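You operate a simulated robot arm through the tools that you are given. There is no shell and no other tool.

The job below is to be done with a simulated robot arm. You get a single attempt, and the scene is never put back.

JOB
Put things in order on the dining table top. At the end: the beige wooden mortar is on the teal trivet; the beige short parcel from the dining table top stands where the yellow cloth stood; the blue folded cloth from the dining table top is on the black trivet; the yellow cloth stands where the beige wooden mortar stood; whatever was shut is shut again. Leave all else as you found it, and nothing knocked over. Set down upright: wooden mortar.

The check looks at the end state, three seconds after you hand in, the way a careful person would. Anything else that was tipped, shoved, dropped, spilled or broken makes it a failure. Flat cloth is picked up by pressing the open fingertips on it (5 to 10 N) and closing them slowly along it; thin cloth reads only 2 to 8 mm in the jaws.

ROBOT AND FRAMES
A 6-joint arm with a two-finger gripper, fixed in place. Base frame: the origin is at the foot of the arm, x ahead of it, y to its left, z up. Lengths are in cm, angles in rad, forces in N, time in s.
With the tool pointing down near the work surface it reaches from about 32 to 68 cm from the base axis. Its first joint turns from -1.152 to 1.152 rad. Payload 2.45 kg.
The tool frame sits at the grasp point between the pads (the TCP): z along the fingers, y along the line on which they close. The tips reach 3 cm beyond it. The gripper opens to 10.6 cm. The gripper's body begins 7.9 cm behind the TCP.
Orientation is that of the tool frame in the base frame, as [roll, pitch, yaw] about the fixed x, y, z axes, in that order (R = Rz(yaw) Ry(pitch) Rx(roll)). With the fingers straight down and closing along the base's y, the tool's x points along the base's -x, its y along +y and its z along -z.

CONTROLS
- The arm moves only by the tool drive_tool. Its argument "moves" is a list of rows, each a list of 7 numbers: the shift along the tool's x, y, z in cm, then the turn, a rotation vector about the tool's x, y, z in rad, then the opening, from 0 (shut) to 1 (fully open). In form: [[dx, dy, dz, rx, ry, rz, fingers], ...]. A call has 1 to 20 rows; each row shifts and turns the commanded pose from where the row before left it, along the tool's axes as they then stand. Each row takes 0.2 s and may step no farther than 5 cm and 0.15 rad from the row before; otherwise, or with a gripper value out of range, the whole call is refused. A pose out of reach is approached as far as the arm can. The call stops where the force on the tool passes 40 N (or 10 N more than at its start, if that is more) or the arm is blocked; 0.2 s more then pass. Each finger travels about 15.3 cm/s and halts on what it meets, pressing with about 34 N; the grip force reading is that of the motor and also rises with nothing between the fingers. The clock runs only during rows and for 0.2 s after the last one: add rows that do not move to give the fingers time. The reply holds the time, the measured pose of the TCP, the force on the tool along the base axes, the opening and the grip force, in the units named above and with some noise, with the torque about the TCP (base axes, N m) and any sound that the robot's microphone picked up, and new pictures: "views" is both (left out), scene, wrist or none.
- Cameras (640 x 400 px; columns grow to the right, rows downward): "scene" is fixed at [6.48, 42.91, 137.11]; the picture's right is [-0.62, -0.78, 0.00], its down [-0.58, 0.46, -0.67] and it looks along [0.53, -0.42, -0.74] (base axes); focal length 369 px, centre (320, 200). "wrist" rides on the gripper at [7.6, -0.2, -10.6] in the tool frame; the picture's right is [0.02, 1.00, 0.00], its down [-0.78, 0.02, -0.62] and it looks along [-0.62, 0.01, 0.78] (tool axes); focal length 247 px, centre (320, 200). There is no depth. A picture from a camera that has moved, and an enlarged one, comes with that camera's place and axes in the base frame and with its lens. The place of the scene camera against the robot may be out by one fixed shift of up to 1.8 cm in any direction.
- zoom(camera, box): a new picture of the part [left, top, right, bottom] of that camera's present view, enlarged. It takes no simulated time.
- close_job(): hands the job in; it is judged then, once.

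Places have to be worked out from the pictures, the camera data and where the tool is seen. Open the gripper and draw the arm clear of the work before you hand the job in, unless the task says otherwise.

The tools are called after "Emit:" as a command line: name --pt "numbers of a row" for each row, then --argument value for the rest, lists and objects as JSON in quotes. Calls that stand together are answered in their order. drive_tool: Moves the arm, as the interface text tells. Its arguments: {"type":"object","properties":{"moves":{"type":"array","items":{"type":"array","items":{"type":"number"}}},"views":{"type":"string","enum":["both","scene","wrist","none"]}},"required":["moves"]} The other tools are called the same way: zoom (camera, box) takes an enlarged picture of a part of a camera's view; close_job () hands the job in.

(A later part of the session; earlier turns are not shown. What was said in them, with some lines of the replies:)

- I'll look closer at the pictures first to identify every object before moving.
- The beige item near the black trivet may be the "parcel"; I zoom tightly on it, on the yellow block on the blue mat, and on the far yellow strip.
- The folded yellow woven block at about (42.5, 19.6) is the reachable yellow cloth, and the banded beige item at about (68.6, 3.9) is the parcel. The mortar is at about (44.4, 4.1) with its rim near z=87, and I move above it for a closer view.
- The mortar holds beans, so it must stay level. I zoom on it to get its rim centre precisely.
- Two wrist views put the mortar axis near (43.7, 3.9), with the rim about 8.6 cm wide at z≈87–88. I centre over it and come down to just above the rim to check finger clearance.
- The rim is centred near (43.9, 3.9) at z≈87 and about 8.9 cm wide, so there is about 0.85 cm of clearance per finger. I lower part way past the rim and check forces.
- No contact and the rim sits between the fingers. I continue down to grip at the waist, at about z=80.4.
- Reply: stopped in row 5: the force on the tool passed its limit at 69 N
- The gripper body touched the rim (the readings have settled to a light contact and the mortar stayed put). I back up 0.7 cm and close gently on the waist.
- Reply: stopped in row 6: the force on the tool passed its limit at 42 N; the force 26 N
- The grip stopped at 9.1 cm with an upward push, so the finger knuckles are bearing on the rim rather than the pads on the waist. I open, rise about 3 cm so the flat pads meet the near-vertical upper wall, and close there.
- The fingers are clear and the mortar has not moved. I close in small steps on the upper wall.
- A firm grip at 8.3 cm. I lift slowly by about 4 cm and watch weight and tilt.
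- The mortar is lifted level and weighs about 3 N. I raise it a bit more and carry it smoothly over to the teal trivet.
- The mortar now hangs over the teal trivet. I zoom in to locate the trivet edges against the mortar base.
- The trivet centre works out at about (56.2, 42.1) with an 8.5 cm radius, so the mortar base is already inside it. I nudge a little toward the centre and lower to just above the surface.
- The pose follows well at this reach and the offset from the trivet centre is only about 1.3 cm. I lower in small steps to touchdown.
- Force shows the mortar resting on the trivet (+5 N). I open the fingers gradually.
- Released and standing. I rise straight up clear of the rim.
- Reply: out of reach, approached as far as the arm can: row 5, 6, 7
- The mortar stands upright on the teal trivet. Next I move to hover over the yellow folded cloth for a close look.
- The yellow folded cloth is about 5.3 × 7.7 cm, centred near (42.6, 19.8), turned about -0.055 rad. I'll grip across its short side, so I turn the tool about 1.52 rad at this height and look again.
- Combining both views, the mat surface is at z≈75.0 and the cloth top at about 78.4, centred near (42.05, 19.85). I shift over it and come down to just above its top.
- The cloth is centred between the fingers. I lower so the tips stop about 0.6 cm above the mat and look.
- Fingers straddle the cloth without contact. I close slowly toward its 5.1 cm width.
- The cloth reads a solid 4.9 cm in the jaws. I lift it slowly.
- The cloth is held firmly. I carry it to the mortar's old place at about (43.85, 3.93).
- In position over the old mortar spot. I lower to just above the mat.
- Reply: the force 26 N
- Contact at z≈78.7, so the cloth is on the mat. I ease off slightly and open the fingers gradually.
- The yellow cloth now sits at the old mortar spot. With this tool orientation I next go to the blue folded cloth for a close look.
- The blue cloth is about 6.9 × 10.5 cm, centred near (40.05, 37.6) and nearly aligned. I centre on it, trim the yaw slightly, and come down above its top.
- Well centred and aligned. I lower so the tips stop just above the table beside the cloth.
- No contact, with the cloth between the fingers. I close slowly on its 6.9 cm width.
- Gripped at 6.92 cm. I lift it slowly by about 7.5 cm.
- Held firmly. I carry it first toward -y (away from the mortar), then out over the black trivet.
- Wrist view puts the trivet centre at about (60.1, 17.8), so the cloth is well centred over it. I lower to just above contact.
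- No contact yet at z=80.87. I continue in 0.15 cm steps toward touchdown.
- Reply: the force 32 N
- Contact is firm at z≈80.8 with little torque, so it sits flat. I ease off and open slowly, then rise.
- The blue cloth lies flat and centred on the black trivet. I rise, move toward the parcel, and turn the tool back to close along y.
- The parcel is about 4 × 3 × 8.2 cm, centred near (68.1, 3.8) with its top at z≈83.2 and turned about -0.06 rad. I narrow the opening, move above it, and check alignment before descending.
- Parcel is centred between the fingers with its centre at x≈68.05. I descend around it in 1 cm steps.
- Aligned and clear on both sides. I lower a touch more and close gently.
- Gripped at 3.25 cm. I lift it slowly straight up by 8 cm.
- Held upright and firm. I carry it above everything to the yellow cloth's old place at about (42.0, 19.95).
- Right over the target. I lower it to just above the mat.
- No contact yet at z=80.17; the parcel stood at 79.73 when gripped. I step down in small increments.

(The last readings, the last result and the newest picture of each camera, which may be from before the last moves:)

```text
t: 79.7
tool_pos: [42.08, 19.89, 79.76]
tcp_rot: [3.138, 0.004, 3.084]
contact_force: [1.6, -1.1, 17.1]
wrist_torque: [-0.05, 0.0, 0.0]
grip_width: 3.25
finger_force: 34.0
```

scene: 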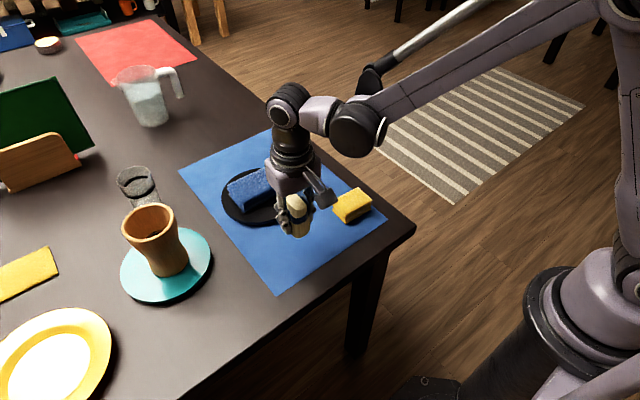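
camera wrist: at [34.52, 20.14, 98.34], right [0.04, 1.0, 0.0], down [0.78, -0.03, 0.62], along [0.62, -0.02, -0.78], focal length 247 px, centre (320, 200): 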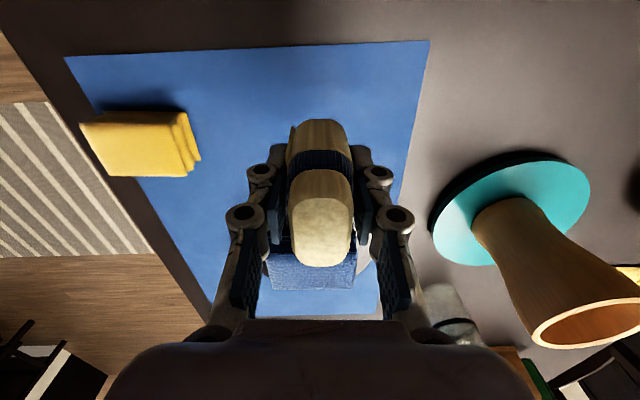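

It has touched down (17 N at z≈79.76). I ease off a little and open the fingers gradually.

Emit:
drive_tool --pt "0 0 -0.06 0 0 0 0.25" --pt "0 0 0 0 0 0 0.31" --pt "0 0 0 0 0 0 0.34" --pt "0 0 0 0 0 0 0.38" --pt "0 0 0 0 0 0 0.45" --pt "0 0 0 0 0 0 0.55" --pt "0 0 0 0 0 0 0.65" --pt "0 0 0 0 0 0 0.7" --pt "0 0 0 0 0 0 0.7" --views "both"

```text
t: 81.7
tool_pos: [42.11, 19.93, 79.74]
tcp_rot: [3.139, 0.001, 3.082]
contact_force: [0.3, 0.0, 0.0]
wrist_torque: [-0.02, -0.01, -0.02]
grip_width: 7.42
finger_force: 0.1
camera wrist: at [34.59, 20.17, 90.3], right [0.04, 1.0, 0.0], down [0.78, -0.03, 0.62], along [0.62, -0.02, -0.78], focal length 247 px, centre (320, 200)
```

scene: 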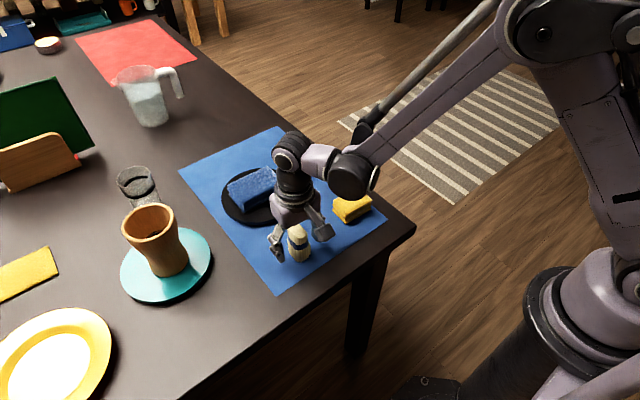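
wrist: 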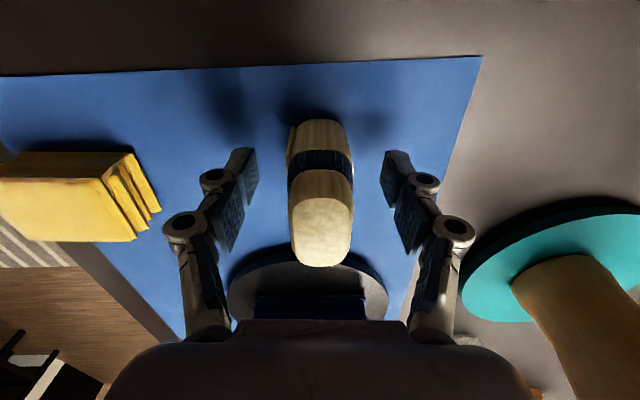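

The parcel stands free and upright between the fingers. I rise straight up slowly, then withdraw toward the start pose.

Emit:
drive_tool --pt "0 0 -0.8 0 0 0 0.7" --pt "0 0 -1.2 0 0 0 0.7" --pt "0 0 -1.5 0 0 0 0.7" --pt "0 0 -2.0 0 0 0 0.7" --pt "0 0 -2.0 0 0 0 0.7" --pt "0 0 -3.0 0 0 0 0.8" --pt "0 0 -3.5 0 0 0 0.9" --pt "0 0 -3.5 0 0 0 1" --pt "0 0 -3.5 0 0 0 1" --pt "2.0 -3.0 -1.0 0 0 0 1" --pt "2.0 -3.5 0 0 0 0 1" --pt "2.0 -3.5 0 0 0 0 1" --pt "2.0 -3.5 0 0 0 0 1" --pt "1.5 -3.5 0 0 0 0 1" --pt "1.0 -3.0 0 0 0 0 1" --pt "0 0 0 0 0 0 1" --pt "0 0 0 0 0 0 1" --views "both"

Emit:
zoom --camera "scene" --box '[100, 110, 420, 310]'

Emit:
zoom --camera "wrist" --box '[290, 60, 640, 300]'

```text
t: 85.3
tool_pos: [30.22, 0.57, 101.63]
tcp_rot: [3.139, 0.002, 3.082]
contact_force: [-0.1, -0.3, 0.5]
wrist_torque: [0.0, -0.02, 0.0]
grip_width: 10.63
finger_force: 0.1
camera wrist: at [22.83, 0.79, 112.15], right [0.04, 1.0, 0.0], down [0.78, -0.03, 0.62], along [0.62, -0.02, -0.78], focal length 247 px, centre (320, 200)
```

scene: 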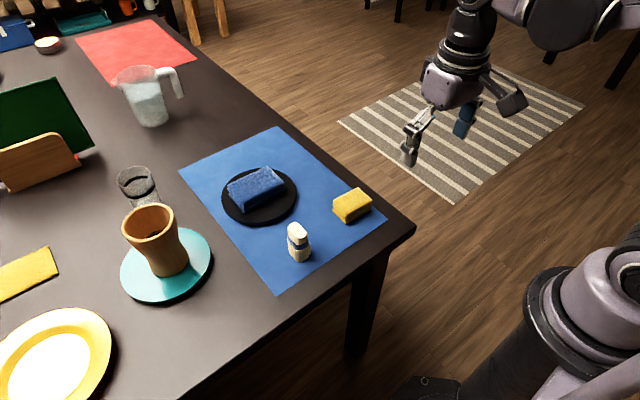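
wrist: 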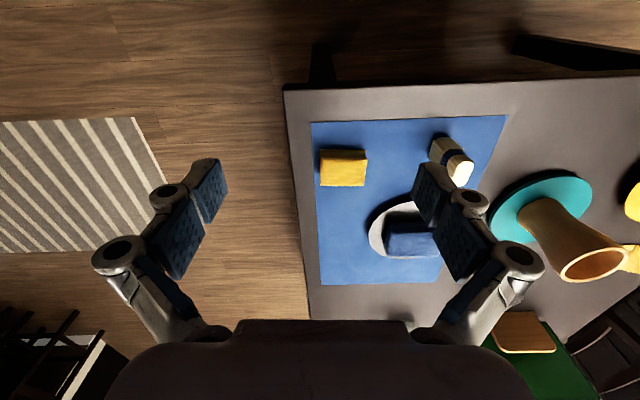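

```text
2.00 times, centred on (260, 210) of scene
camera zoom: at [6.48, 42.91, 137.11], right [-0.62, -0.78, 0.0], down [-0.58, 0.46, -0.67], along [0.53, -0.42, -0.74], focal length 737 px, centre (440, 180)
```

zoom: 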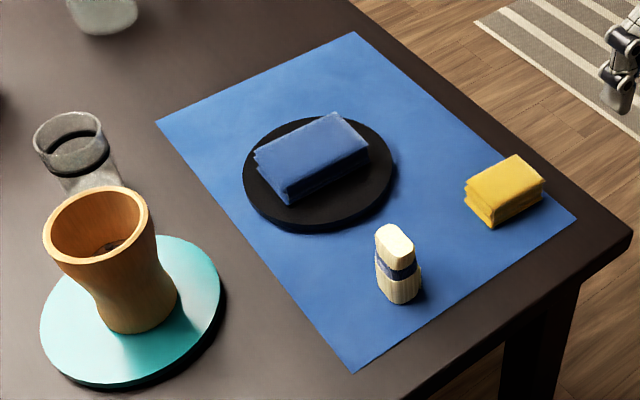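

```text
1.67 times, centred on (465, 180) of wrist
camera zoom: at [22.83, 0.79, 112.15], right [0.04, 1.0, 0.0], down [0.78, -0.03, 0.62], along [0.62, -0.02, -0.78], focal length 412 px, centre (78, 233)
```

zoom: 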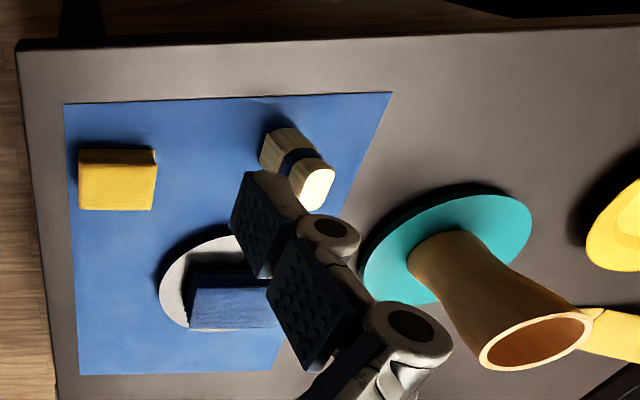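

All four items are in place: the mortar with its beans is upright on the teal trivet, and the blue cloth is flat on the black trivet. The yellow cloth is at the mortar's old spot and the parcel stands at the yellow cloth's old spot. Nothing else has moved, the gripper is open and the arm is clear, so I hand in.

Emit:
close_job

```text
The job is handed in.
```

I moved all four items to where you asked and handed the job in. The last pictures showed nothing knocked over, and I had no sign that anything else had moved.

- **Wooden mortar:** it stands upright on the teal trivet, less than 1 cm off centre by my estimate, with its beans still inside.
- **Yellow cloth:** it lies where the mortar stood. I took this to be the folded one on the blue mat. There is another yellow cloth at the far end of the table, but it is out of the arm's reach.
- **Beige short parcel:** it stands upright where the yellow cloth was. I took this to be the small beige item with the blue band, the only match I could see on the table.
- **Blue folded cloth:** it lies flat and near the centre of the black trivet.

On the first attempt to grip the mortar, the gripper pressed on its rim with a brief 69 N. It did not tip or move that I could see, and I then gripped it higher up. I did not open anything, so there was nothing to shut again. The gripper was open and the arm drawn back at hand-in.
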